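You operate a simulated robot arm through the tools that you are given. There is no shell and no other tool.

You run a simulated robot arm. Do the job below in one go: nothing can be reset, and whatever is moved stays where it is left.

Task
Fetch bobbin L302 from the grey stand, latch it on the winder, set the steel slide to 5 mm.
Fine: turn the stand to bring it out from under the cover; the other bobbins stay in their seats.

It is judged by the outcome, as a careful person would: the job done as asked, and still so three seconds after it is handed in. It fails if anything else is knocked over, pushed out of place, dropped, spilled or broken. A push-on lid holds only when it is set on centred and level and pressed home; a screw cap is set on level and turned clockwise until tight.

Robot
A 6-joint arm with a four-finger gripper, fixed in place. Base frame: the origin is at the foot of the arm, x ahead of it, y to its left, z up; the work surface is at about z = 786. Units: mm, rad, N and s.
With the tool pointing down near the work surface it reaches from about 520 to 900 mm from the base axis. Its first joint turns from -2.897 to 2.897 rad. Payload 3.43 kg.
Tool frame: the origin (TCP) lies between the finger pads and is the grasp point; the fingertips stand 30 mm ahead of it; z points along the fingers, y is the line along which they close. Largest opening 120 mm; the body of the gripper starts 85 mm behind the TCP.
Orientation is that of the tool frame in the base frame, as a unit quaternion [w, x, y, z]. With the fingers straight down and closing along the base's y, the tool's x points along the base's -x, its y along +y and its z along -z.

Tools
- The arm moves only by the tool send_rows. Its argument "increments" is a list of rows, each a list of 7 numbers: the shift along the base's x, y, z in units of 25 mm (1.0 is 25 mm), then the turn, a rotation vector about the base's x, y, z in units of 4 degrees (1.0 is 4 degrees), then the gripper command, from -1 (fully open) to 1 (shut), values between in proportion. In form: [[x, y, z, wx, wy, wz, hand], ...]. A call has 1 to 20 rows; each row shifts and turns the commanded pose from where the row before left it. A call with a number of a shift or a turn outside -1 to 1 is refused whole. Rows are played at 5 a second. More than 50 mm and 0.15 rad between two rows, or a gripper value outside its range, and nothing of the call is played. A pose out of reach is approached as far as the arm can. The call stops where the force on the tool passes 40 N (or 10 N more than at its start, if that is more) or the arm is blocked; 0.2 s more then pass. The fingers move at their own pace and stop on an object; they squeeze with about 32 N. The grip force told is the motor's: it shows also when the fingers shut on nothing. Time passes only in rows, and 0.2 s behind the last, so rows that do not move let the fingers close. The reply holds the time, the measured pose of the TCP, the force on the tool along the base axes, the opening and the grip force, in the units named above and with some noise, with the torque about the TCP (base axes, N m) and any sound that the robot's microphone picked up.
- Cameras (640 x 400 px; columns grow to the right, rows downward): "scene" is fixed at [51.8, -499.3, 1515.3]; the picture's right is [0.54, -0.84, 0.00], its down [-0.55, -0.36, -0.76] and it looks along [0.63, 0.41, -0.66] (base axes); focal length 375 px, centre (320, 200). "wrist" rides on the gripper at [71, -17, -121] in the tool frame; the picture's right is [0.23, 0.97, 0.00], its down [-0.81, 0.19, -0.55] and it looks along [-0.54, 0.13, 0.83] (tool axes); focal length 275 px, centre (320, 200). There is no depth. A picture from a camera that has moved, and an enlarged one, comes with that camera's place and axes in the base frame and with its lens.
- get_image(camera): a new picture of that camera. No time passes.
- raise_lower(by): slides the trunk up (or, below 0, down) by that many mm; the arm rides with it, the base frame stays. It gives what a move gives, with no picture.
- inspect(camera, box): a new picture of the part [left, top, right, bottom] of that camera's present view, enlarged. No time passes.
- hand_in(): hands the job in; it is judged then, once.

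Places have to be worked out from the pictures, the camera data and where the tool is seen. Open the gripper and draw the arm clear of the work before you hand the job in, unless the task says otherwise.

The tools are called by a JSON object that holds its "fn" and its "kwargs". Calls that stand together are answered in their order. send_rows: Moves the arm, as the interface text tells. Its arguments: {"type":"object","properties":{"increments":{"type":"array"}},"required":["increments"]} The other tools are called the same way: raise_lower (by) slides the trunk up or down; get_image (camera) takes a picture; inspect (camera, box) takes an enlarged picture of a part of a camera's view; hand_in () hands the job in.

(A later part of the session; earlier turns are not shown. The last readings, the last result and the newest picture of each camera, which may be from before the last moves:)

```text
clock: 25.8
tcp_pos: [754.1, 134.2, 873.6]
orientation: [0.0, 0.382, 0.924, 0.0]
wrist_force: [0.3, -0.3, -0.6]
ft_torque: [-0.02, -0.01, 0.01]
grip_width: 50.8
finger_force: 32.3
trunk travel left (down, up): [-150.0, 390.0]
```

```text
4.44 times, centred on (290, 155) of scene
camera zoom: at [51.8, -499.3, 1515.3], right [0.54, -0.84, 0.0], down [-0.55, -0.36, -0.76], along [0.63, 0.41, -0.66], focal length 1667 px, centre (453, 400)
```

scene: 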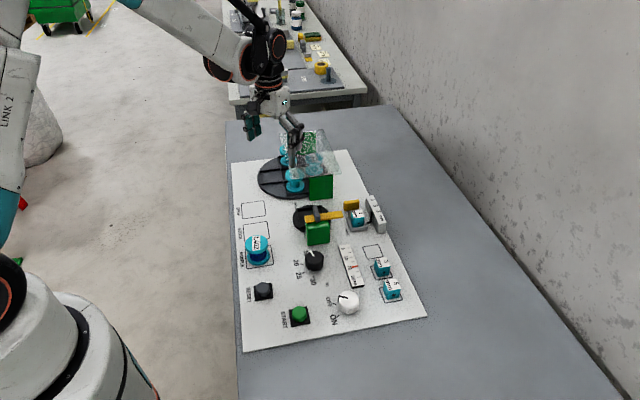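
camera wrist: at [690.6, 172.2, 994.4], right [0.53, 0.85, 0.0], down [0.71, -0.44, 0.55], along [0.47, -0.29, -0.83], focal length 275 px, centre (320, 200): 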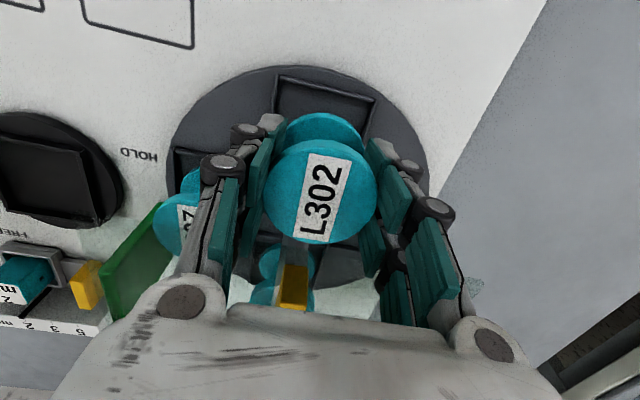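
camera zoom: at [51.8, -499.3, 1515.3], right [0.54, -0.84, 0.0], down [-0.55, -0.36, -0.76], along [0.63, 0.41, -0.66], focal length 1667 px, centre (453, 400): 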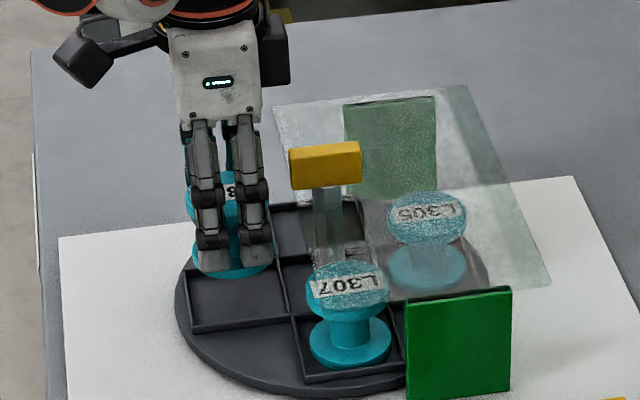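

L302 is held clear of its seat, with the stand and the others unmoved. Before carrying it over, I'll raise it a bit more and take enlarged views of the winder to fix the seat centre and lever height.

{"fn": "send_rows", "kwargs": {"increments": [[0, 0, 0.8, 0, 0, 0, 0.5], [0, 0, 0.8, 0, 0, 0, 0.5], [0, 0, 0.8, 0, 0, 0, 0.5], [0, 0, 0.8, 0, 0, 0, 0.5], [0, 0, 0.8, 0, 0, 0, 0.5], [0, 0, 0, 0, 0, 0, 0.5]]}}

{"fn": "inspect", "kwargs": {"camera": "scene", "box": [285, 195, 355, 250]}}

{"fn": "inspect", "kwargs": {"camera": "wrist", "box": [0, 20, 200, 180]}}

{"fn": "get_image", "kwargs": {"camera": "wrist"}}

```text
clock: 27.2
tcp_pos: [753.2, 135.1, 973.9]
orientation: [0.0, 0.383, 0.924, 0.0]
wrist_force: [-0.7, -0.1, -1.1]
ft_torque: [-0.02, 0.03, 0.0]
grip_width: 51.1
finger_force: 32.0
trunk travel left (down, up): [-150.0, 390.0]
```

```text
7.27 times, centred on (320, 222) of scene
camera zoom: at [51.8, -499.3, 1515.3], right [0.54, -0.84, 0.0], down [-0.55, -0.36, -0.76], along [0.63, 0.41, -0.66], focal length 2728 px, centre (320, 36)
```

zoom: 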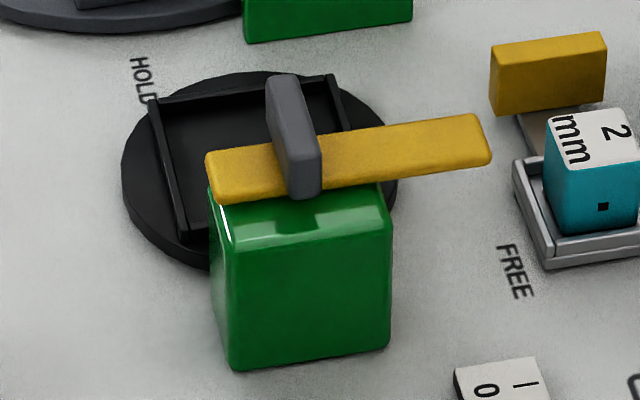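

```text
2.50 times, centred on (100, 100) of wrist
camera zoom: at [690.6, 172.1, 1094.8], right [0.53, 0.85, 0.0], down [0.71, -0.44, 0.55], along [0.47, -0.29, -0.83], focal length 688 px, centre (870, 450)
```

zoom: 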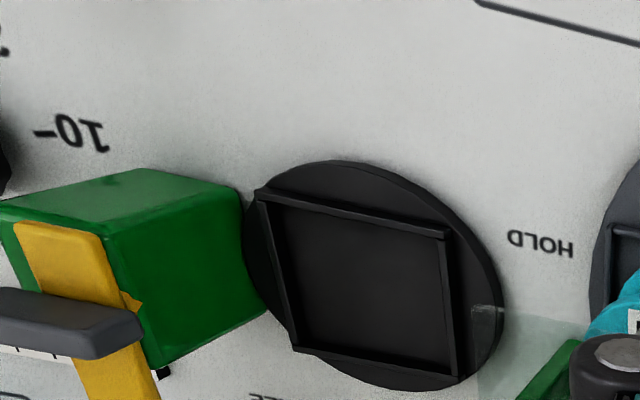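

```text
taken
camera wrist: at [690.6, 172.1, 1094.8], right [0.53, 0.85, 0.0], down [0.71, -0.44, 0.55], along [0.47, -0.29, -0.83], focal length 275 px, centre (320, 200)
```

wrist: 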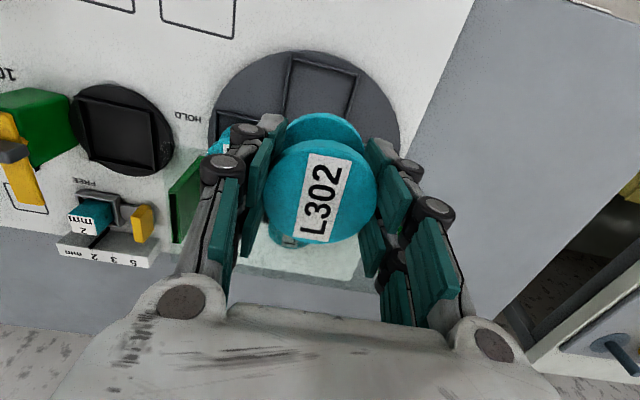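

The seat frame is about 71 mm square, with its centre near (670.6, -74) from the two best views. I'll carry L302 over at TCP z≈974, rotating +90° on the way so the fingers will straddle it across e2, away from the green block and lever.

{"fn": "send_rows", "kwargs": {"increments": [[-0.16, -0.4, 0, 0, 0, 0.98, 0.5], [-0.16, -0.4, 0, 0, 0, 0.98, 0.5], [-0.16, -0.4, 0, 0, 0, 0.98, 0.5], [-0.16, -0.4, 0, 0, 0, 0.98, 0.5], [-0.16, -0.4, 0, 0, 0, 0.98, 0.5], [-0.16, -0.4, 0, 0, 0, 0.98, 0.5], [-0.16, -0.4, 0, 0, 0, 0.98, 0.5], [-0.16, -0.4, 0, 0, 0, 0.98, 0.5], [-0.16, -0.4, 0, 0, 0, 0.98, 0.5], [-0.16, -0.4, 0, 0, 0, 0.98, 0.5], [-0.16, -0.4, 0, 0, 0, 0.98, 0.5], [-0.16, -0.4, 0, 0, 0, 0.98, 0.5], [-0.16, -0.4, 0, 0, 0, 0.98, 0.5], [-0.16, -0.4, 0, 0, 0, 0.98, 0.5], [-0.16, -0.4, 0, 0, 0, 0.98, 0.5], [-0.16, -0.4, 0, 0, 0, 0.98, 0.5], [-0.16, -0.4, 0, 0, 0, 0.98, 0.5], [-0.16, -0.4, 0, 0, 0, 0.98, 0.5], [-0.16, -0.4, 0, 0, 0, 0.98, 0.5], [-0.16, -0.4, 0, 0, 0, 0.98, 0.5]]}}

{"fn": "send_rows", "kwargs": {"increments": [[-0.044, -0.1053, 0, 0, 0, 0.9667, 0.5], [-0.044, -0.1053, 0, 0, 0, 0.9667, 0.5], [-0.044, -0.1053, 0, 0, 0, 0.9666, 0.5], [0, 0, 0, 0, 0, 0, 0.5]]}}

{"fn": "get_image", "kwargs": {"camera": "wrist"}}

{"fn": "inspect", "kwargs": {"camera": "scene", "box": [250, 130, 390, 250]}}

```text
clock: 31.4
tcp_pos: [672.9, -66.6, 973.3]
orientation: [0.0, -0.287, 0.958, 0.0]
wrist_force: [-0.3, 0.4, 0.1]
ft_torque: [-0.05, 0.02, 0.0]
grip_width: 51.0
finger_force: 32.2
trunk travel left (down, up): [-150.0, 390.0]
```

```text
clock: 32.4
tcp_pos: [670.0, -73.2, 973.0]
orientation: [0.0, -0.382, 0.924, 0.001]
wrist_force: [0.2, -0.7, -1.6]
ft_torque: [0.0, 0.01, 0.01]
grip_width: 50.8
finger_force: 31.6
trunk travel left (down, up): [-150.0, 390.0]
```

```text
taken
camera wrist: at [631.2, -136.8, 1094.5], right [-0.85, 0.52, 0.0], down [0.44, 0.71, 0.55], along [0.29, 0.47, -0.83], focal length 275 px, centre (320, 200)
```

wrist: 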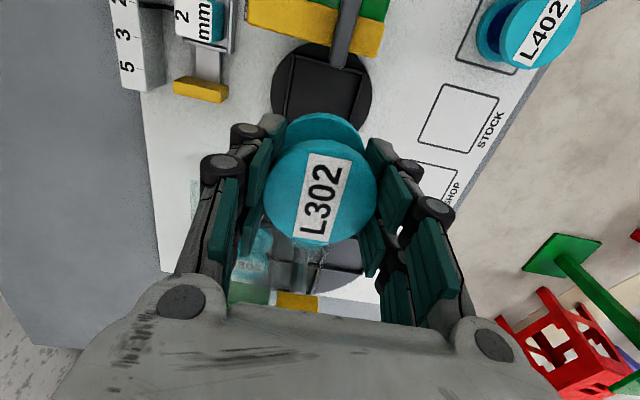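

```text
3.33 times, centred on (320, 190) of scene
camera zoom: at [51.8, -499.3, 1515.3], right [0.54, -0.84, 0.0], down [-0.55, -0.36, -0.76], along [0.63, 0.41, -0.66], focal length 1250 px, centre (320, 233)
```

zoom: 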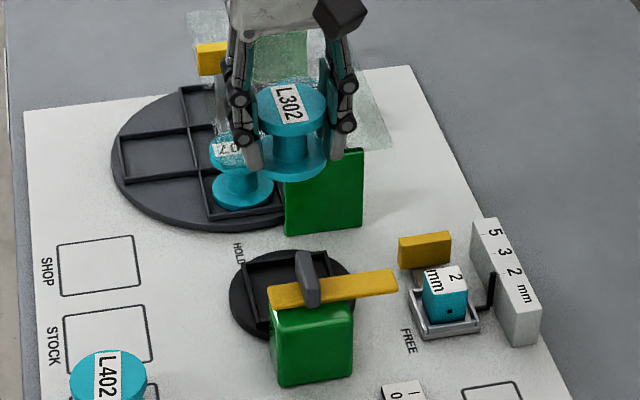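

I'll zoom on the seat below the bobbin. If aligned, its centre should project to about (320, 101).

{"fn": "inspect", "kwargs": {"camera": "wrist", "box": [260, 30, 385, 140]}}

```text
3.64 times, centred on (322, 85) of wrist
camera zoom: at [631.2, -136.8, 1094.5], right [-0.85, 0.52, 0.0], down [0.44, 0.71, 0.55], along [0.29, 0.47, -0.83], focal length 1001 px, centre (311, 618)
```

zoom: 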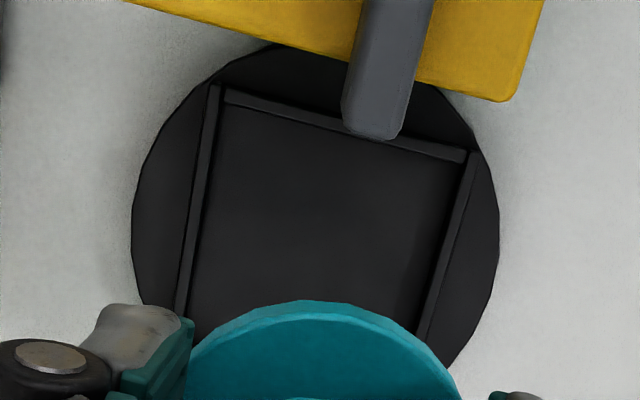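

The wall lines put the seat centre at about (668.6, -74.2), so I'll shift by (-2, -0.2) mm and lower until the bobbin's foot is about 15 mm above the frame, then check.

{"fn": "send_rows", "kwargs": {"increments": [[-0.08, -0.008, 0, 0, 0, 0, 0.5], [0, 0, -0.9, 0, 0, 0, 0.5], [0, 0, -0.9, 0, 0, 0, 0.5], [0, 0, -0.9, 0, 0, 0, 0.5], [0, 0, -0.9, 0, 0, 0, 0.5], [0, 0, -0.9, 0, 0, 0, 0.5], [0, 0, 0, 0, 0, 0, 0.5]]}}

{"fn": "get_image", "kwargs": {"camera": "wrist"}}

{"fn": "inspect", "kwargs": {"camera": "scene", "box": [280, 170, 370, 250]}}

```text
clock: 34.0
tcp_pos: [668.0, -72.9, 861.1]
orientation: [0.0, -0.383, 0.924, 0.0]
wrist_force: [0.4, 0.4, -0.3]
ft_torque: [0.0, 0.02, -0.04]
grip_width: 50.8
finger_force: 32.9
trunk travel left (down, up): [-150.0, 390.0]
```

```text
taken
camera wrist: at [628.8, -136.8, 981.9], right [-0.85, 0.53, 0.0], down [0.44, 0.71, 0.55], along [0.29, 0.47, -0.83], focal length 275 px, centre (320, 200)
```

wrist: 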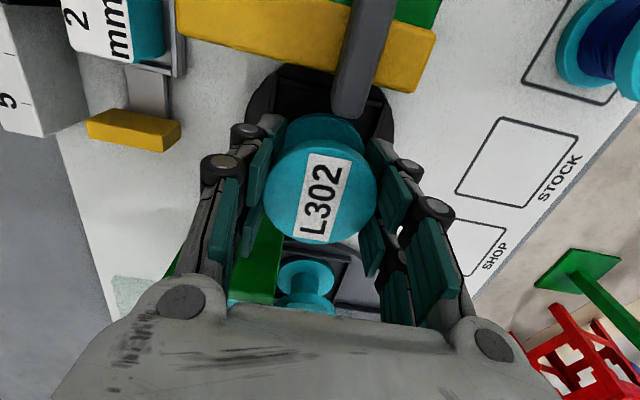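

```text
5.00 times, centred on (325, 210) of scene
camera zoom: at [51.8, -499.3, 1515.3], right [0.54, -0.84, 0.0], down [-0.55, -0.36, -0.76], along [0.63, 0.41, -0.66], focal length 1875 px, centre (295, 150)
```

zoom: 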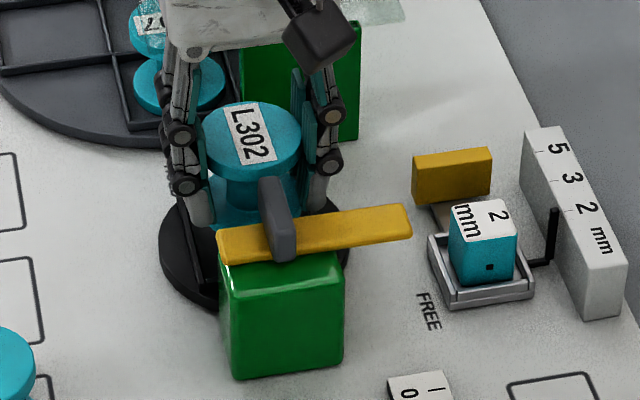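

Now I'll zoom on the gap between the bobbin's lower flange and the frame walls.

{"fn": "inspect", "kwargs": {"camera": "wrist", "box": [235, 55, 405, 175]}}

{"fn": "inspect", "kwargs": {"camera": "scene", "box": [295, 185, 350, 240]}}

```text
3.33 times, centred on (320, 115) of wrist
camera zoom: at [628.8, -136.8, 981.9], right [-0.85, 0.53, 0.0], down [0.44, 0.71, 0.55], along [0.29, 0.47, -0.83], focal length 918 px, centre (320, 483)
```

zoom: 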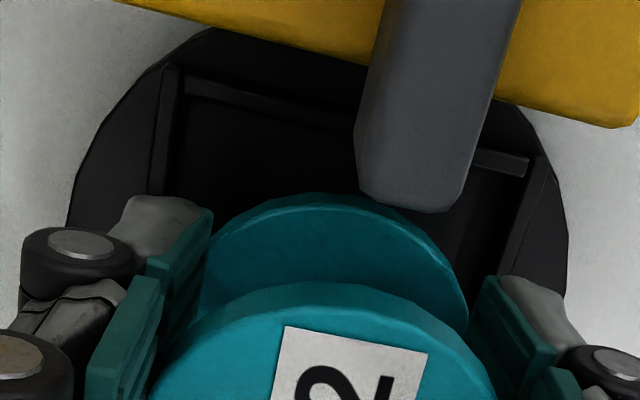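

```text
7.27 times, centred on (322, 212) of scene
camera zoom: at [51.8, -499.3, 1515.3], right [0.54, -0.84, 0.0], down [-0.55, -0.36, -0.76], along [0.63, 0.41, -0.66], focal length 2728 px, centre (302, 109)
```

zoom: 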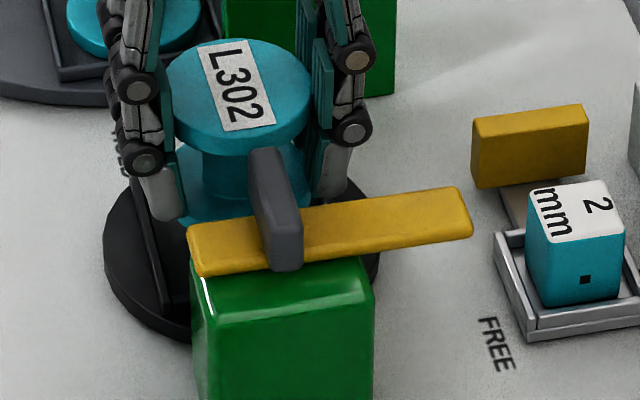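

The near corners place the seat centre at about e1=419–420, e2=525, which matches the commanded tool position. I'll lower gently to just above the expected floor.

{"fn": "send_rows", "kwargs": {"increments": [[0, 0, -0.2, 0, 0, 0, 0.5], [0, 0, -0.2, 0, 0, 0, 0.5], [0, 0, -0.15, 0, 0, 0, 0.5], [0, 0, -0.1, 0, 0, 0, 0.5], [0, 0, 0, 0, 0, 0, 0.5]]}}

{"fn": "inspect", "kwargs": {"camera": "wrist", "box": [235, 55, 405, 175]}}

{"fn": "inspect", "kwargs": {"camera": "scene", "box": [295, 185, 350, 240]}}

```text
clock: 35.2
tcp_pos: [668.0, -73.6, 844.4]
orientation: [0.0, -0.383, 0.924, 0.0]
wrist_force: [-0.3, 0.5, -0.8]
ft_torque: [0.02, -0.01, -0.02]
grip_width: 50.9
finger_force: 32.2
trunk travel left (down, up): [-150.0, 390.0]
```

```text
3.33 times, centred on (320, 115) of wrist
camera zoom: at [629.3, -136.8, 965.2], right [-0.85, 0.53, 0.0], down [0.44, 0.71, 0.55], along [0.29, 0.47, -0.83], focal length 918 px, centre (320, 483)
```

zoom: 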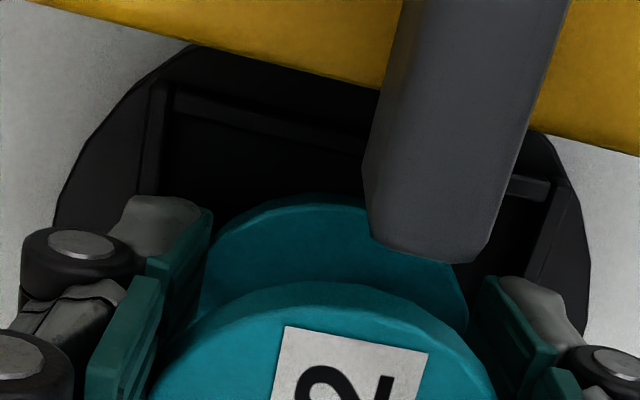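

```text
7.27 times, centred on (322, 212) of scene
camera zoom: at [51.8, -499.3, 1515.3], right [0.54, -0.84, 0.0], down [-0.55, -0.36, -0.76], along [0.63, 0.41, -0.66], focal length 2728 px, centre (302, 109)
```

zoom: 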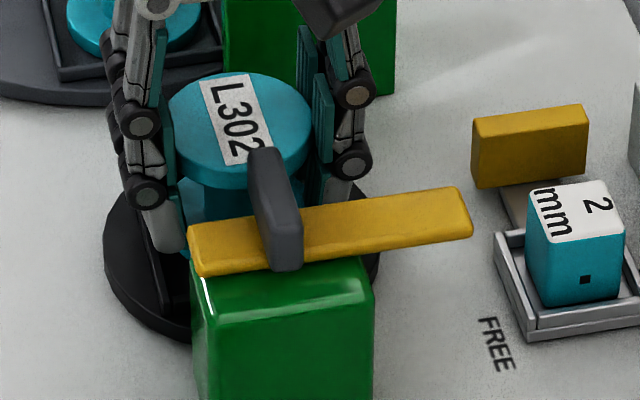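

No contact yet. I'll continue down in 1.5 mm steps, watching for the vertical force to rise.

{"fn": "send_rows", "kwargs": {"increments": [[0, 0, -0.06, 0, 0, 0, 0.5], [0, 0, -0.06, 0, 0, 0, 0.5], [0, 0, -0.06, 0, 0, 0, 0.5], [0, 0, 0, 0, 0, 0, 0.5]]}}

{"fn": "send_rows", "kwargs": {"increments": [[0, 0, -0.05, 0, 0, 0, 0.5], [0, 0, 0, 0, 0, 0, 0.5]]}}

```text
clock: 36.2
tcp_pos: [668.5, -74.0, 839.2]
orientation: [0.0, -0.383, 0.924, 0.0]
wrist_force: [0.8, 0.8, 0.1]
ft_torque: [-0.02, -0.05, -0.01]
grip_width: 50.6
finger_force: 31.9
trunk travel left (down, up): [-150.0, 390.0]
```

```text
clock: 36.8
tcp_pos: [668.7, -73.9, 838.4]
orientation: [-0.001, -0.383, 0.924, 0.001]
wrist_force: [-0.3, -0.8, -0.3]
ft_torque: [-0.01, -0.03, 0.0]
grip_width: 50.8
finger_force: 32.6
trunk travel left (down, up): [-150.0, 390.0]
```

There is still no contact at 838.4, so the winder floor is a little lower than the stand's. I'll continue in small steps.

{"fn": "send_rows", "kwargs": {"increments": [[0, 0, -0.05, 0, 0, 0, 0.5], [0, 0, -0.05, 0, 0, 0, 0.5], [0, 0, 0, 0, 0, 0, 0.5]]}}

{"fn": "inspect", "kwargs": {"camera": "scene", "box": [295, 185, 350, 240]}}

```text
clock: 37.6
tcp_pos: [667.3, -72.8, 838.3]
orientation: [0.001, -0.382, 0.924, -0.001]
wrist_force: [8.3, 0.8, 29.5]
ft_torque: [-0.07, -0.09, -0.01]
grip_width: 50.9
finger_force: 31.9
trunk travel left (down, up): [-150.0, 390.0]
```

```text
7.27 times, centred on (322, 212) of scene
camera zoom: at [51.8, -499.3, 1515.3], right [0.54, -0.84, 0.0], down [-0.55, -0.36, -0.76], along [0.63, 0.41, -0.66], focal length 2728 px, centre (302, 109)
```

zoom: 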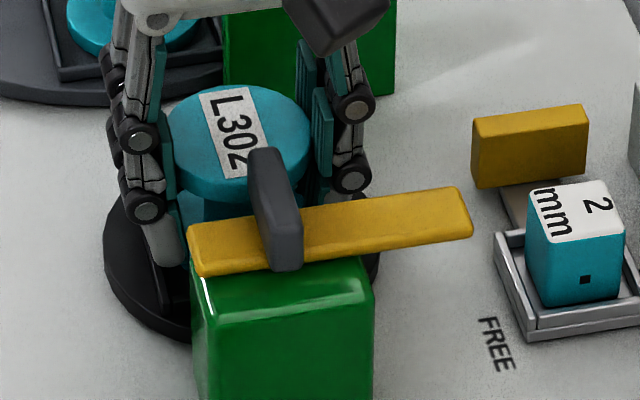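

Contact with 29 N up at TCP z≈838.3, the same height as when it sat in the stand seat, so it has passed inside the frame and is on the floor, with negligible tilt torque. I'll unload about 1.3 mm, then release gradually.

{"fn": "send_rows", "kwargs": {"increments": [[0, 0, 0.06, 0, 0, 0, 0.5], [0, 0, 0, 0, 0, 0, 0.1], [0, 0, 0, 0, 0, 0, 0.0], [0, 0, 0, 0, 0, 0, -0.15], [0, 0, 0, 0, 0, 0, -0.3], [0, 0, 0, 0, 0, 0, -0.3]]}}

{"fn": "get_image", "kwargs": {"camera": "wrist"}}

{"fn": "inspect", "kwargs": {"camera": "scene", "box": [295, 185, 350, 240]}}

```text
clock: 39.0
tcp_pos: [668.5, -73.2, 837.8]
orientation: [0.001, -0.382, 0.924, 0.001]
wrist_force: [-0.2, 0.5, 0.5]
ft_torque: [0.02, -0.01, 0.0]
grip_width: 78.0
finger_force: 0.0
trunk travel left (down, up): [-150.0, 390.0]
```

```text
taken
camera wrist: at [629.4, -136.7, 958.8], right [-0.85, 0.53, 0.0], down [0.44, 0.71, 0.55], along [0.29, 0.47, -0.83], focal length 275 px, centre (320, 200)
```

wrist: 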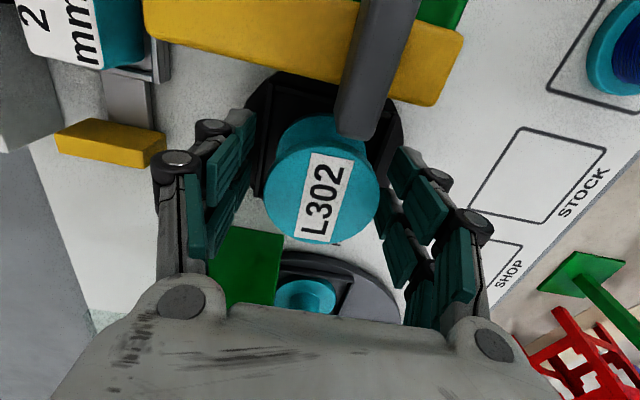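

```text
7.27 times, centred on (322, 212) of scene
camera zoom: at [51.8, -499.3, 1515.3], right [0.54, -0.84, 0.0], down [-0.55, -0.36, -0.76], along [0.63, 0.41, -0.66], focal length 2728 px, centre (302, 109)
```

zoom: 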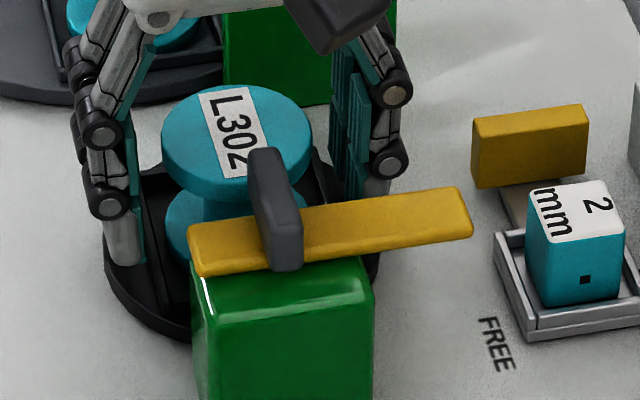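

Released, and the bobbin stands still and upright. I'll rise straight up and look down to verify it sits inside the frame.

{"fn": "send_rows", "kwargs": {"increments": [[0, 0, 0.5, 0, 0, 0, -0.3], [0, 0, 1, 0, 0, 0, -0.3], [0, 0, 1, 0, 0, 0, -0.3], [0, 0, 1, 0, 0, 0, -0.3], [0, 0, 1, 0, 0, 0, -0.3], [0, 0, 1, 0, 0, 0, -0.3], [0, 0, 0, 0, 0, 0, -0.3]]}}

{"fn": "inspect", "kwargs": {"camera": "wrist", "box": [220, 20, 420, 180]}}

{"fn": "inspect", "kwargs": {"camera": "scene", "box": [285, 180, 365, 250]}}

```text
clock: 40.6
tcp_pos: [668.7, -75.1, 975.8]
orientation: [0.001, -0.383, 0.924, 0.0]
wrist_force: [0.5, 0.0, 0.2]
ft_torque: [0.0, 0.01, 0.01]
grip_width: 78.0
finger_force: 0.1
trunk travel left (down, up): [-150.0, 390.0]
```

```text
2.50 times, centred on (320, 100) of wrist
camera zoom: at [629.2, -137.7, 1096.9], right [-0.85, 0.53, 0.0], down [0.44, 0.71, 0.55], along [0.29, 0.47, -0.83], focal length 688 px, centre (320, 450)
```

zoom: 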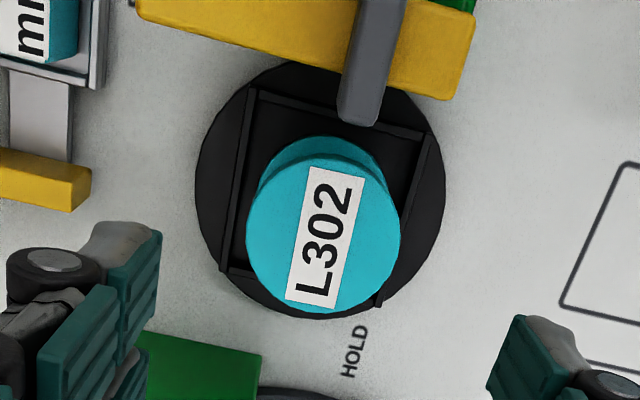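

```text
5.71 times, centred on (325, 215) of scene
camera zoom: at [51.8, -499.3, 1515.3], right [0.54, -0.84, 0.0], down [-0.55, -0.36, -0.76], along [0.63, 0.41, -0.66], focal length 2143 px, centre (291, 114)
```

zoom: 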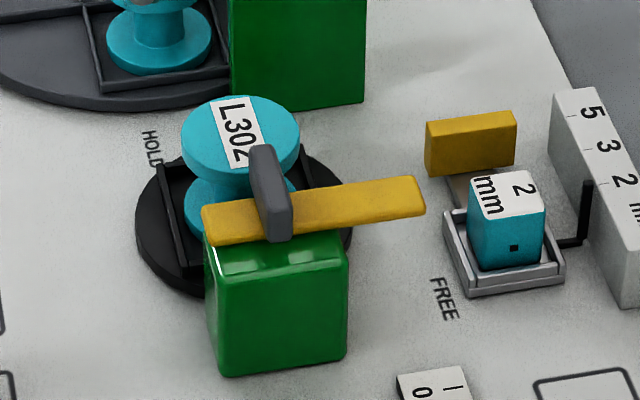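

L302 sits inside the frame with about equal gaps. The lever pivot is near (618, -121.6), fin top about z=880, and it needs +90° (counter-clockwise) from FREE to HOLD. First I'll test in the air, up here, whether the wrist can reach that end orientation (+90° more).

{"fn": "send_rows", "kwargs": {"increments": [[0, 0, 0, 0, 0, 1, -0.3], [0, 0, 0, 0, 0, 1, -0.3], [0, 0, 0, 0, 0, 1, -0.3], [0, 0, 0, 0, 0, 1, -0.3], [0, 0, 0, 0, 0, 1, -0.3], [0, 0, 0, 0, 0, 1, -0.3], [0, 0, 0, 0, 0, 1, -0.3], [0, 0, 0, 0, 0, 1, -0.3], [0, 0, 0, 0, 0, 1, -0.3], [0, 0, 0, 0, 0, 1, -0.3], [0, 0, 0, 0, 0, 1, -0.3], [0, 0, 0, 0, 0, 1, -0.3], [0, 0, 0, 0, 0, 1, -0.3], [0, 0, 0, 0, 0, 1, -0.3], [0, 0, 0, 0, 0, 1, -0.3], [0, 0, 0, 0, 0, 1, -0.3], [0, 0, 0, 0, 0, 1, -0.3], [0, 0, 0, 0, 0, 1, -0.3], [0, 0, 0, 0, 0, 0, -0.3]]}}

```text
clock: 44.6
tcp_pos: [667.0, -73.6, 976.0]
orientation: [-0.001, 0.854, -0.521, -0.001]
wrist_force: [0.4, 0.2, 0.1]
ft_torque: [-0.02, -0.01, -0.01]
grip_width: 78.1
finger_force: 0.0
trunk travel left (down, up): [-150.0, 390.0]
```

It reaches +117° without trouble. I'll test a bit further, past the +135° I need.

{"fn": "send_rows", "kwargs": {"increments": [[0, 0, 0, 0, 0, 1, -0.3], [0, 0, 0, 0, 0, 1, -0.3], [0, 0, 0, 0, 0, 1, -0.3], [0, 0, 0, 0, 0, 1, -0.3], [0, 0, 0, 0, 0, 1, -0.3], [0, 0, 0, 0, 0, 0.75, -0.3], [0, 0, 0, 0, 0, 0, -0.3]]}}

{"fn": "get_image", "kwargs": {"camera": "wrist"}}

```text
clock: 46.2
tcp_pos: [669.3, -73.8, 975.0]
orientation: [0.001, 0.94, -0.342, 0.0]
wrist_force: [0.1, 0.1, 0.5]
ft_torque: [0.05, -0.01, -0.01]
grip_width: 78.2
finger_force: 0.0
trunk travel left (down, up): [-150.0, 390.0]
```

```text
taken
camera wrist: at [733.7, -107.2, 1096.4], right [-0.45, -0.89, 0.0], down [-0.74, 0.37, 0.55], along [-0.49, 0.25, -0.83], focal length 275 px, centre (320, 200)
```

wrist: 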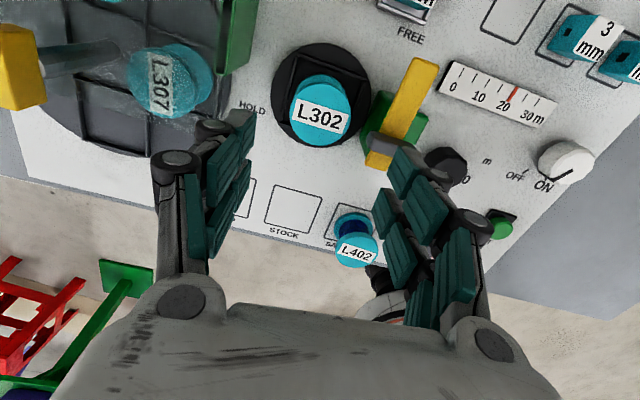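

The wrist reaches +140°. This view from the other side is useful, so I'll zoom on the lever for a better pivot estimate.

{"fn": "inspect", "kwargs": {"camera": "wrist", "box": [330, 40, 470, 190]}}

{"fn": "inspect", "kwargs": {"camera": "wrist", "box": [260, 20, 390, 160]}}

```text
2.67 times, centred on (400, 115) of wrist
camera zoom: at [733.7, -107.2, 1096.4], right [-0.45, -0.89, 0.0], down [-0.74, 0.37, 0.55], along [-0.49, 0.25, -0.83], focal length 734 px, centre (107, 427)
```

zoom: 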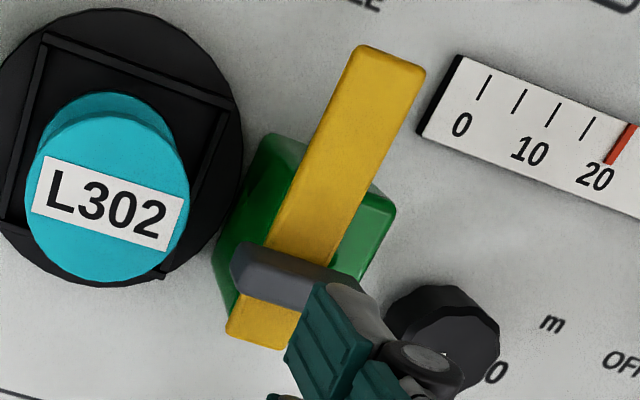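

```text
2.86 times, centred on (325, 90) of wrist
camera zoom: at [733.7, -107.2, 1096.4], right [-0.45, -0.89, 0.0], down [-0.74, 0.37, 0.55], along [-0.49, 0.25, -0.83], focal length 786 px, centre (306, 514)
```

zoom: 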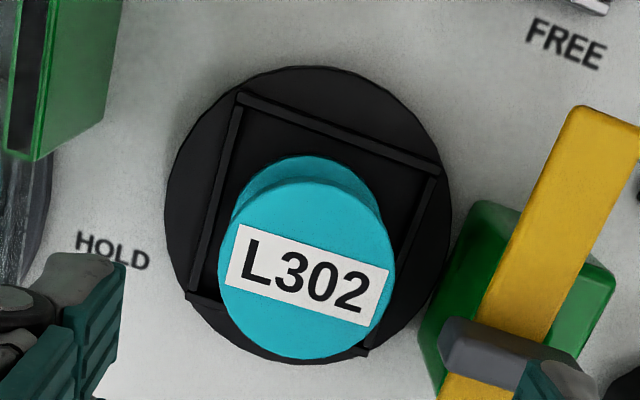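

The bobbin is in the frame and the lever bar lies along e2 at e1≈353, with the fin at about (619.4, -120.9). I'll turn back to +45° while moving above the fin at this height.

{"fn": "send_rows", "kwargs": {"increments": [[-0.0984, -0.0934, 0, 0, 0, -1, -0.3], [-0.0984, -0.0934, 0, 0, 0, -1, -0.3], [-0.0984, -0.0934, 0, 0, 0, -1, -0.3], [-0.0984, -0.0934, 0, 0, 0, -1, -0.3], [-0.0984, -0.0934, 0, 0, 0, -1, -0.3], [-0.0984, -0.0934, 0, 0, 0, -1, -0.3], [-0.0984, -0.0934, 0, 0, 0, -1, -0.3], [-0.0984, -0.0934, 0, 0, 0, -1, -0.3], [-0.0984, -0.0934, 0, 0, 0, -1, -0.3], [-0.0984, -0.0934, 0, 0, 0, -1, -0.3], [-0.0984, -0.0934, 0, 0, 0, -1, -0.3], [-0.0984, -0.0934, 0, 0, 0, -1, -0.3], [-0.0984, -0.0934, 0, 0, 0, -1, -0.3], [-0.0984, -0.0934, 0, 0, 0, -1, -0.3], [-0.0984, -0.0934, 0, 0, 0, -1, -0.3], [-0.0984, -0.0934, 0, 0, 0, -1, -0.3], [-0.0984, -0.0934, 0, 0, 0, -1, -0.3], [-0.0984, -0.0934, 0, 0, 0, -1, -0.3], [-0.0984, -0.0934, 0, 0, 0, -1, -0.3], [-0.0984, -0.0934, 0, 0, 0, -1, -0.3]]}}

{"fn": "send_rows", "kwargs": {"increments": [[0, 0, 0, 0, 0, -0.95, -0.3], [0, 0, 0, 0, 0, -0.95, -0.3], [0, 0, 0, 0, 0, -0.95, -0.3], [0, 0, 0, 0, 0, -0.9, -0.3], [0, 0, 0, 0, 0, 0, -0.3]]}}

{"fn": "inspect", "kwargs": {"camera": "wrist", "box": [240, 70, 400, 230]}}

{"fn": "inspect", "kwargs": {"camera": "scene", "box": [265, 150, 385, 260]}}

```text
clock: 50.4
tcp_pos: [618.0, -119.2, 975.7]
orientation: [0.0, -0.5, 0.866, 0.0]
wrist_force: [0.2, -0.1, 0.3]
ft_torque: [0.0, 0.02, -0.03]
grip_width: 78.3
finger_force: 0.0
trunk travel left (down, up): [-150.0, 390.0]
```

```text
clock: 51.6
tcp_pos: [618.0, -119.9, 975.0]
orientation: [0.001, -0.383, 0.924, 0.0]
wrist_force: [-0.1, 0.0, 0.2]
ft_torque: [0.02, 0.0, -0.03]
grip_width: 78.0
finger_force: 0.0
trunk travel left (down, up): [-150.0, 390.0]
```

```text
2.50 times, centred on (320, 150) of wrist
camera zoom: at [579.0, -182.8, 1096.3], right [-0.85, 0.53, 0.0], down [0.44, 0.71, 0.55], along [0.29, 0.47, -0.83], focal length 688 px, centre (320, 325)
```

zoom: 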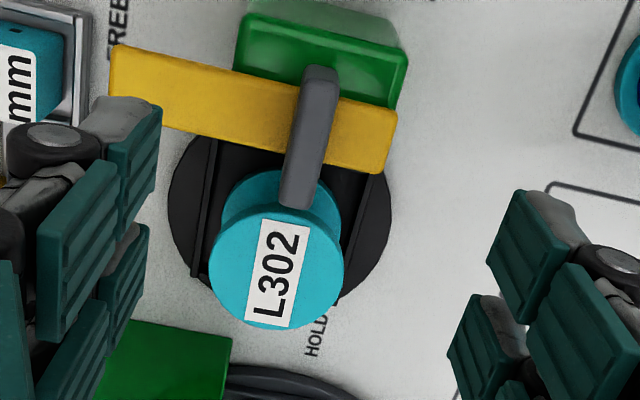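

```text
3.64 times, centred on (325, 205) of scene
camera zoom: at [51.8, -499.3, 1515.3], right [0.54, -0.84, 0.0], down [-0.55, -0.36, -0.76], along [0.63, 0.41, -0.66], focal length 1364 px, centre (302, 182)
```

zoom: 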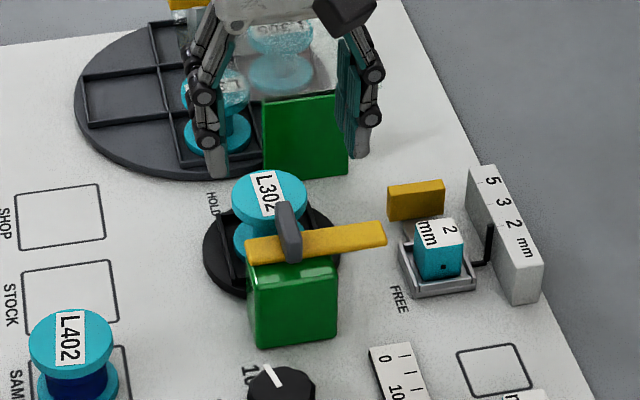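

I'll zoom in tighter on the fin to measure its offset from the tool axis, expected at (320, 126) in the full frame.

{"fn": "inspect", "kwargs": {"camera": "wrist", "box": [275, 85, 365, 165]}}

```text
5.00 times, centred on (320, 125) of wrist
camera zoom: at [579.0, -182.8, 1096.3], right [-0.85, 0.53, 0.0], down [0.44, 0.71, 0.55], along [0.29, 0.47, -0.83], focal length 1376 px, centre (320, 575)
```

zoom: 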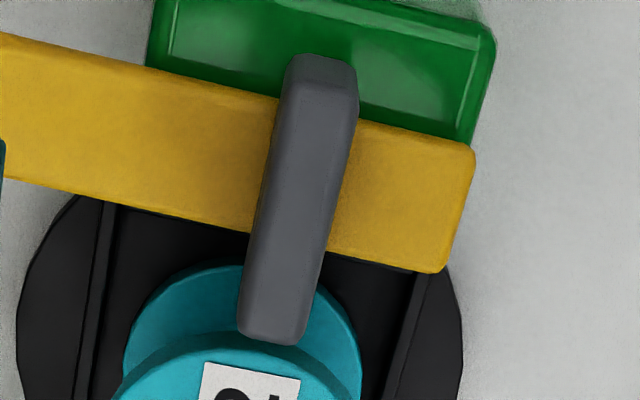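

The fin is 3 mm toward +e2 from the tool axis, so I'll shift by (+2.1, -2.1) and descend to TCP z≈898, keeping the tips above the bar, then check in the scene view.

{"fn": "send_rows", "kwargs": {"increments": [[0.084, -0.084, 0, 0, 0, 0, -0.3], [0, 0, -0.8, 0, 0, 0, 0.1], [0, 0, -0.8, 0, 0, 0, 0.3], [0, 0, -0.8, 0, 0, 0, 0.4], [0, 0, -0.4, 0, 0, 0, 0.4], [0, 0, -0.3, 0, 0, 0, 0.4], [0, 0, 0, 0, 0, 0, 0.4]]}}

{"fn": "inspect", "kwargs": {"camera": "scene", "box": [285, 180, 365, 250]}}

{"fn": "get_image", "kwargs": {"camera": "wrist"}}

```text
clock: 53.2
tcp_pos: [620.9, -122.4, 897.4]
orientation: [0.0, -0.382, 0.924, 0.0]
wrist_force: [0.2, 0.2, 0.2]
ft_torque: [-0.01, -0.01, 0.02]
grip_width: 36.0
finger_force: 0.0
trunk travel left (down, up): [-150.0, 390.0]
```

```text
5.71 times, centred on (325, 215) of scene
camera zoom: at [51.8, -499.3, 1515.3], right [0.54, -0.84, 0.0], down [-0.55, -0.36, -0.76], along [0.63, 0.41, -0.66], focal length 2143 px, centre (291, 114)
```

zoom: 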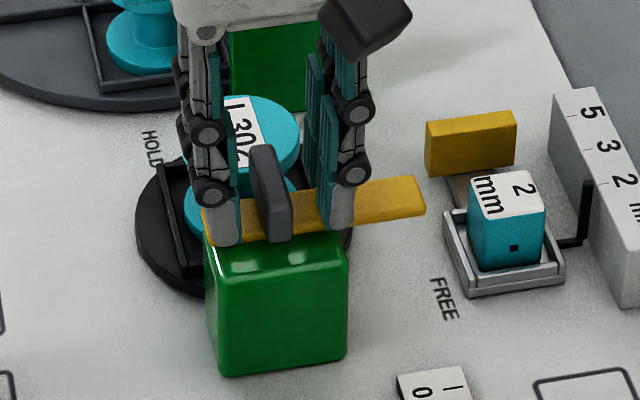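

```text
taken
camera wrist: at [581.8, -185.7, 1018.5], right [-0.85, 0.53, 0.0], down [0.44, 0.71, 0.55], along [0.29, 0.47, -0.83], focal length 275 px, centre (320, 200)
```

wrist: 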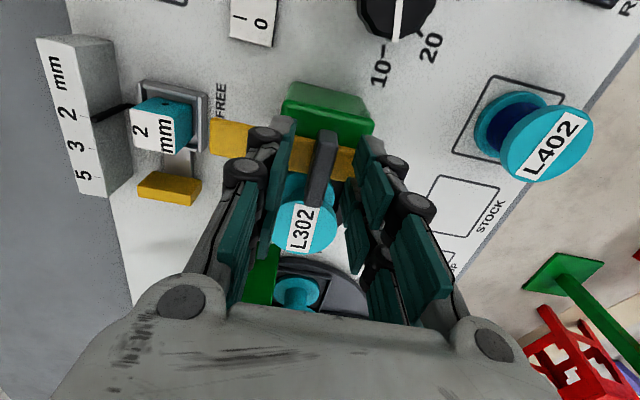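

The fingers straddle the fin with the tips clear of the bar and no force. I'll close on it.

{"fn": "send_rows", "kwargs": {"increments": [[0, 0, 0, 0, 0, 0, 0.7], [0, 0, 0, 0, 0, 0, 1], [0, 0, 0, 0, 0, 0, 1], [0, 0, 0, 0, 0, 0, 1]]}}

{"fn": "inspect", "kwargs": {"camera": "wrist", "box": [240, 80, 400, 240]}}

{"fn": "inspect", "kwargs": {"camera": "scene", "box": [285, 180, 365, 250]}}

```text
clock: 54.2
tcp_pos: [621.5, -121.1, 898.5]
orientation: [0.001, -0.384, 0.924, 0.0]
wrist_force: [-6.7, 4.5, -7.2]
ft_torque: [0.35, -0.06, 0.03]
grip_width: 11.8
finger_force: 45.3
trunk travel left (down, up): [-150.0, 390.0]
```

```text
2.50 times, centred on (320, 160) of wrist
camera zoom: at [581.5, -185.4, 1018.5], right [-0.85, 0.53, 0.0], down [0.44, 0.71, 0.55], along [0.29, 0.47, -0.83], focal length 688 px, centre (320, 300)
```

zoom: 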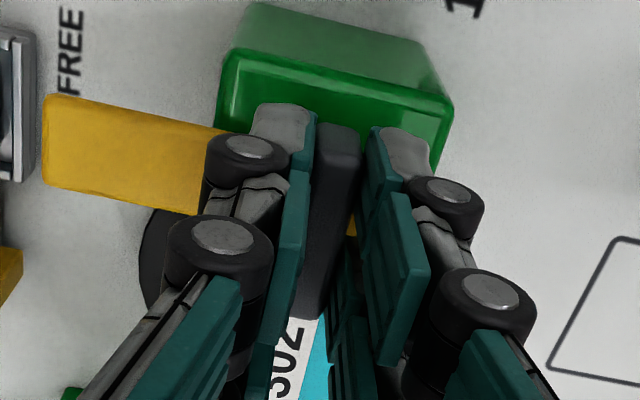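

```text
5.71 times, centred on (325, 215) of scene
camera zoom: at [51.8, -499.3, 1515.3], right [0.54, -0.84, 0.0], down [-0.55, -0.36, -0.76], along [0.63, 0.41, -0.66], focal length 2143 px, centre (291, 114)
```

zoom: 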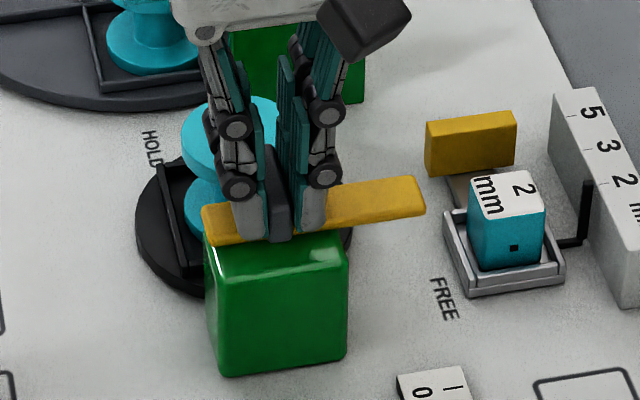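

The fin is gripped at 11.8 mm with small side force. I'll ease by (-0.8, +0.8) mm and start turning counter-clockwise by 8° to check the pivot.

{"fn": "send_rows", "kwargs": {"increments": [[-0.03, 0.03, 0, 0, 0, 0, 1], [0, 0, 0, 0, 0, 0.5, 1], [0, 0, 0, 0, 0, 0.5, 1], [0, 0, 0, 0, 0, 0.5, 1], [0, 0, 0, 0, 0, 0.5, 1], [0, 0, 0, 0, 0, 0, 1]]}}

{"fn": "inspect", "kwargs": {"camera": "scene", "box": [285, 180, 365, 250]}}

```text
clock: 55.6
tcp_pos: [620.2, -123.3, 896.9]
orientation: [0.0, -0.446, 0.895, 0.0]
wrist_force: [9.3, -11.3, -1.1]
ft_torque: [-0.68, 0.01, -0.05]
grip_width: 12.1
finger_force: 45.4
trunk travel left (down, up): [-150.0, 390.0]
```

```text
5.71 times, centred on (325, 215) of scene
camera zoom: at [51.8, -499.3, 1515.3], right [0.54, -0.84, 0.0], down [-0.55, -0.36, -0.76], along [0.63, 0.41, -0.66], focal length 2143 px, centre (291, 114)
```

zoom: 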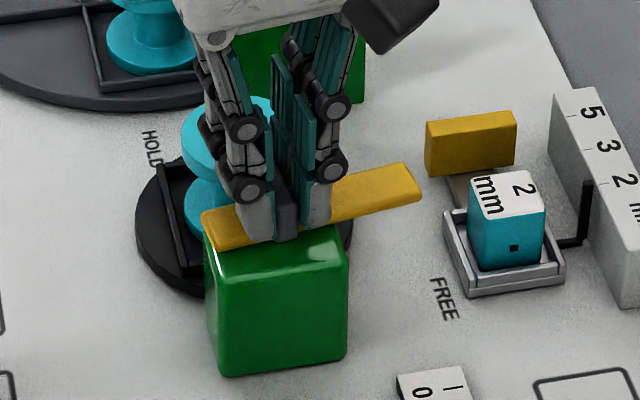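

The lever turns with the tool. I'll undo the small shift, since the force reversed, and continue turning about 32°.

{"fn": "send_rows", "kwargs": {"increments": [[0.04, -0.04, 0, 0, 0, 0.5, 1], [0, 0, 0, 0, 0, 0.75, 1], [0, 0, 0, 0, 0, 0.75, 1], [0, 0, 0, 0, 0, 0.75, 1], [0, 0, 0, 0, 0, 0.75, 1], [0, 0, 0, 0, 0, 0.75, 1], [0, 0, 0, 0, 0, 0.75, 1], [0, 0, 0, 0, 0, 0.75, 1], [0, 0, 0, 0, 0, 0.75, 1], [0, 0, 0, 0, 0, 0.75, 1], [0, 0, 0, 0, 0, 0.75, 1], [0, 0, 0, 0, 0, 0, 1]]}}

{"fn": "inspect", "kwargs": {"camera": "scene", "box": [285, 180, 365, 250]}}

```text
clock: 58.2
tcp_pos: [620.9, -123.4, 897.0]
orientation: [-0.001, -0.676, 0.737, 0.001]
wrist_force: [24.7, -17.9, 18.6]
ft_torque: [-0.39, -0.66, -0.06]
grip_width: 12.1
finger_force: 45.2
trunk travel left (down, up): [-150.0, 390.0]
```

```text
5.71 times, centred on (325, 215) of scene
camera zoom: at [51.8, -499.3, 1515.3], right [0.54, -0.84, 0.0], down [-0.55, -0.36, -0.76], along [0.63, 0.41, -0.66], focal length 2143 px, centre (291, 114)
```

zoom: 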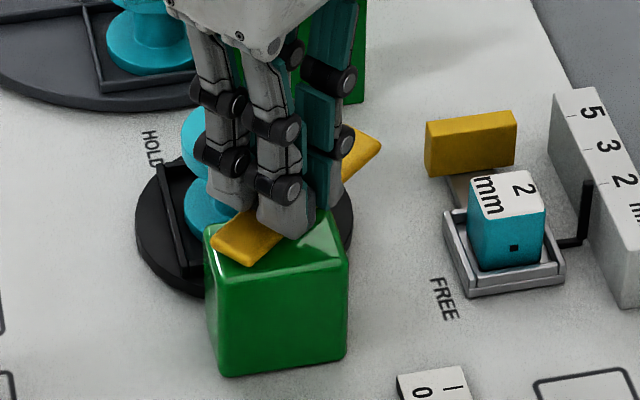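

The lever is at about 40°. Side force has built up to about 30 N along +x/-y, meaning the pivot lies slightly that way, so I'll shift by (+2, -1.5) mm to unload before continuing.

{"fn": "send_rows", "kwargs": {"increments": [[0.08, -0.06, 0, 0, 0, 0, 1], [0, 0, 0, 0, 0, 0, 1]]}}

```text
clock: 58.8
tcp_pos: [622.5, -123.5, 897.9]
orientation: [-0.001, -0.676, 0.737, 0.002]
wrist_force: [8.9, -6.5, 8.8]
ft_torque: [-0.83, -0.14, -0.03]
grip_width: 11.9
finger_force: 45.1
trunk travel left (down, up): [-150.0, 390.0]
```

The force dropped to about 10 N. I'll add a further (+1, -0.8) mm and continue about 24°.

{"fn": "send_rows", "kwargs": {"increments": [[0.04, -0.032, 0, 0, 0, 0.5, 1], [0, 0, 0, 0, 0, 0.75, 1], [0, 0, 0, 0, 0, 0.75, 1], [0, 0, 0, 0, 0, 0.75, 1], [0, 0, 0, 0, 0, 0.75, 1], [0, 0, 0, 0, 0, 0.75, 1], [0, 0, 0, 0, 0, 0.75, 1], [0, 0, 0, 0, 0, 0.75, 1], [0, 0, 0, 0, 0, 0, 1]]}}

{"fn": "inspect", "kwargs": {"camera": "scene", "box": [285, 180, 365, 250]}}

```text
clock: 60.8
tcp_pos: [623.2, -123.6, 896.5]
orientation: [0.001, 0.809, -0.587, -0.002]
wrist_force: [-5.4, 6.4, -11.0]
ft_torque: [-0.61, -0.14, 0.01]
grip_width: 11.9
finger_force: 44.4
trunk travel left (down, up): [-150.0, 390.0]
stopped in row 9: the force on the tool passed its limit at 41 N (the readings are from after the stop); the commanded pose is now the measured one
```

```text
5.71 times, centred on (325, 215) of scene
camera zoom: at [51.8, -499.3, 1515.3], right [0.54, -0.84, 0.0], down [-0.55, -0.36, -0.76], along [0.63, 0.41, -0.66], focal length 2143 px, centre (291, 114)
```

zoom: 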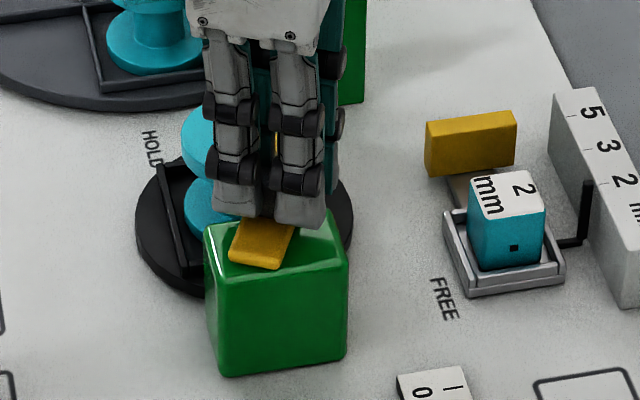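

The turn stopped at a lever angle of about 63° on a force peak of 41 N. That could be pivot misalignment or the lever touching the bobbin's flange. I'll look closely.

{"fn": "get_image", "kwargs": {"camera": "wrist"}}

{"fn": "inspect", "kwargs": {"camera": "wrist", "box": [180, 60, 360, 220]}}

{"fn": "inspect", "kwargs": {"camera": "scene", "box": [305, 185, 355, 235]}}

```text
taken
camera wrist: at [661.2, -186.3, 1018.4], right [-0.85, -0.52, 0.0], down [-0.43, 0.71, 0.55], along [-0.29, 0.47, -0.83], focal length 275 px, centre (320, 200)
```

wrist: 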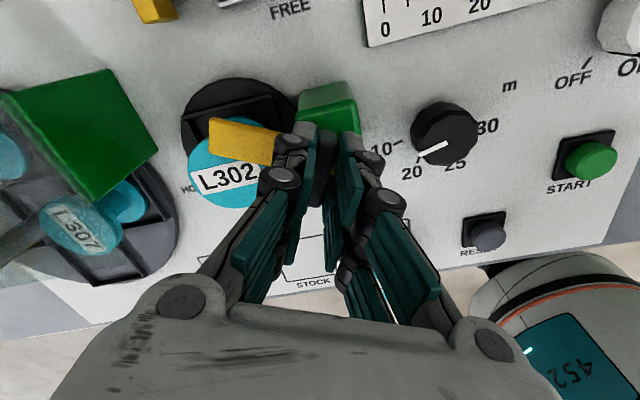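

```text
2.50 times, centred on (270, 140) of wrist
camera zoom: at [661.2, -186.3, 1018.4], right [-0.85, -0.52, 0.0], down [-0.43, 0.71, 0.55], along [-0.29, 0.47, -0.83], focal length 688 px, centre (445, 350)
```

zoom: 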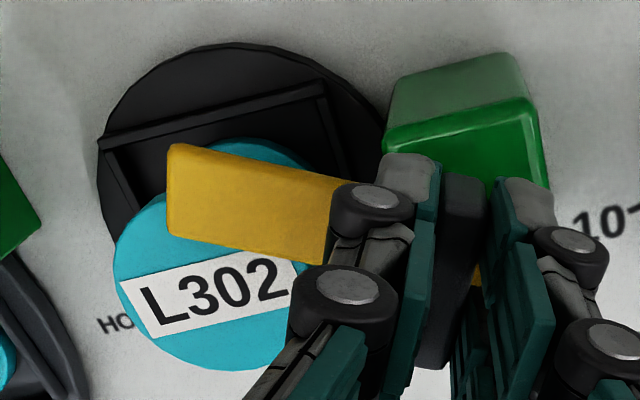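

```text
8.00 times, centred on (330, 210) of scene
camera zoom: at [51.8, -499.3, 1515.3], right [0.54, -0.84, 0.0], down [-0.55, -0.36, -0.76], along [0.63, 0.41, -0.66], focal length 3001 px, centre (240, 120)
```

zoom: 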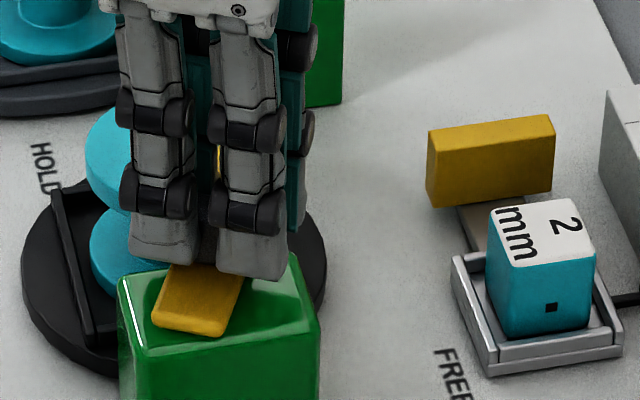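

The lever is already sliding above the flange and the bobbin looks undisturbed, so the force was likely pivot misalignment. I'll continue in short increments and watch the direction of the force.

{"fn": "send_rows", "kwargs": {"increments": [[0, 0, 0, 0, 0, 0.5, 1], [0, 0, 0, 0, 0, 0.5, 1], [0, 0, 0, 0, 0, 0, 1]]}}

```text
clock: 61.6
tcp_pos: [622.8, -122.8, 898.0]
orientation: [0.0, 0.829, -0.559, -0.001]
wrist_force: [-7.0, 9.8, -16.9]
ft_torque: [0.21, 0.16, 0.03]
grip_width: 11.9
finger_force: 44.9
trunk travel left (down, up): [-150.0, 390.0]
```

Side force is about 12 N toward -e2. I'll shift slightly that way and keep turning.

{"fn": "send_rows", "kwargs": {"increments": [[-0.04, 0.05, -0.02, 0, 0, 0.5, 1], [0, 0, 0, 0, 0, 0.5, 1], [0, 0, 0, 0, 0, 0.5, 1], [0, 0, 0, 0, 0, 0, 1]]}}

```text
clock: 62.6
tcp_pos: [623.3, -122.2, 898.5]
orientation: [0.0, 0.858, -0.514, 0.0]
wrist_force: [14.1, 1.1, 9.1]
ft_torque: [0.98, 0.16, -0.04]
grip_width: 11.7
finger_force: 45.1
trunk travel left (down, up): [-150.0, 390.0]
```

The lever is at about 73° and forces are moderate. I'll continue with a slight +x adjustment.

{"fn": "send_rows", "kwargs": {"increments": [[0.04, 0, 0, 0, 0, 0.5, 1], [0, 0, 0, 0, 0, 0.5, 1], [0, 0, 0, 0, 0, 0.5, 1], [0, 0, 0, 0, 0, 0.5, 1], [0, 0, 0, 0, 0, 0, 1]]}}

{"fn": "inspect", "kwargs": {"camera": "wrist", "box": [180, 60, 360, 220]}}

```text
clock: 63.8
tcp_pos: [623.4, -121.3, 898.9]
orientation: [-0.001, 0.891, -0.453, 0.0]
wrist_force: [19.5, -1.7, 23.6]
ft_torque: [-0.1, -0.51, -0.04]
grip_width: 12.3
finger_force: 44.9
trunk travel left (down, up): [-150.0, 390.0]
```

```text
2.50 times, centred on (270, 140) of wrist
camera zoom: at [679.0, -170.9, 1018.5], right [-0.65, -0.76, 0.0], down [-0.63, 0.54, 0.55], along [-0.42, 0.36, -0.83], focal length 688 px, centre (445, 350)
```

zoom: 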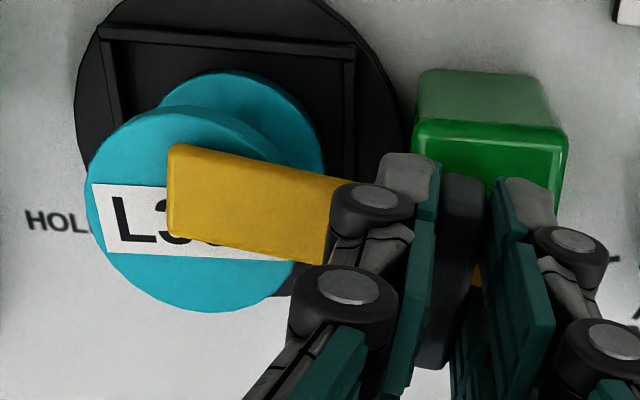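

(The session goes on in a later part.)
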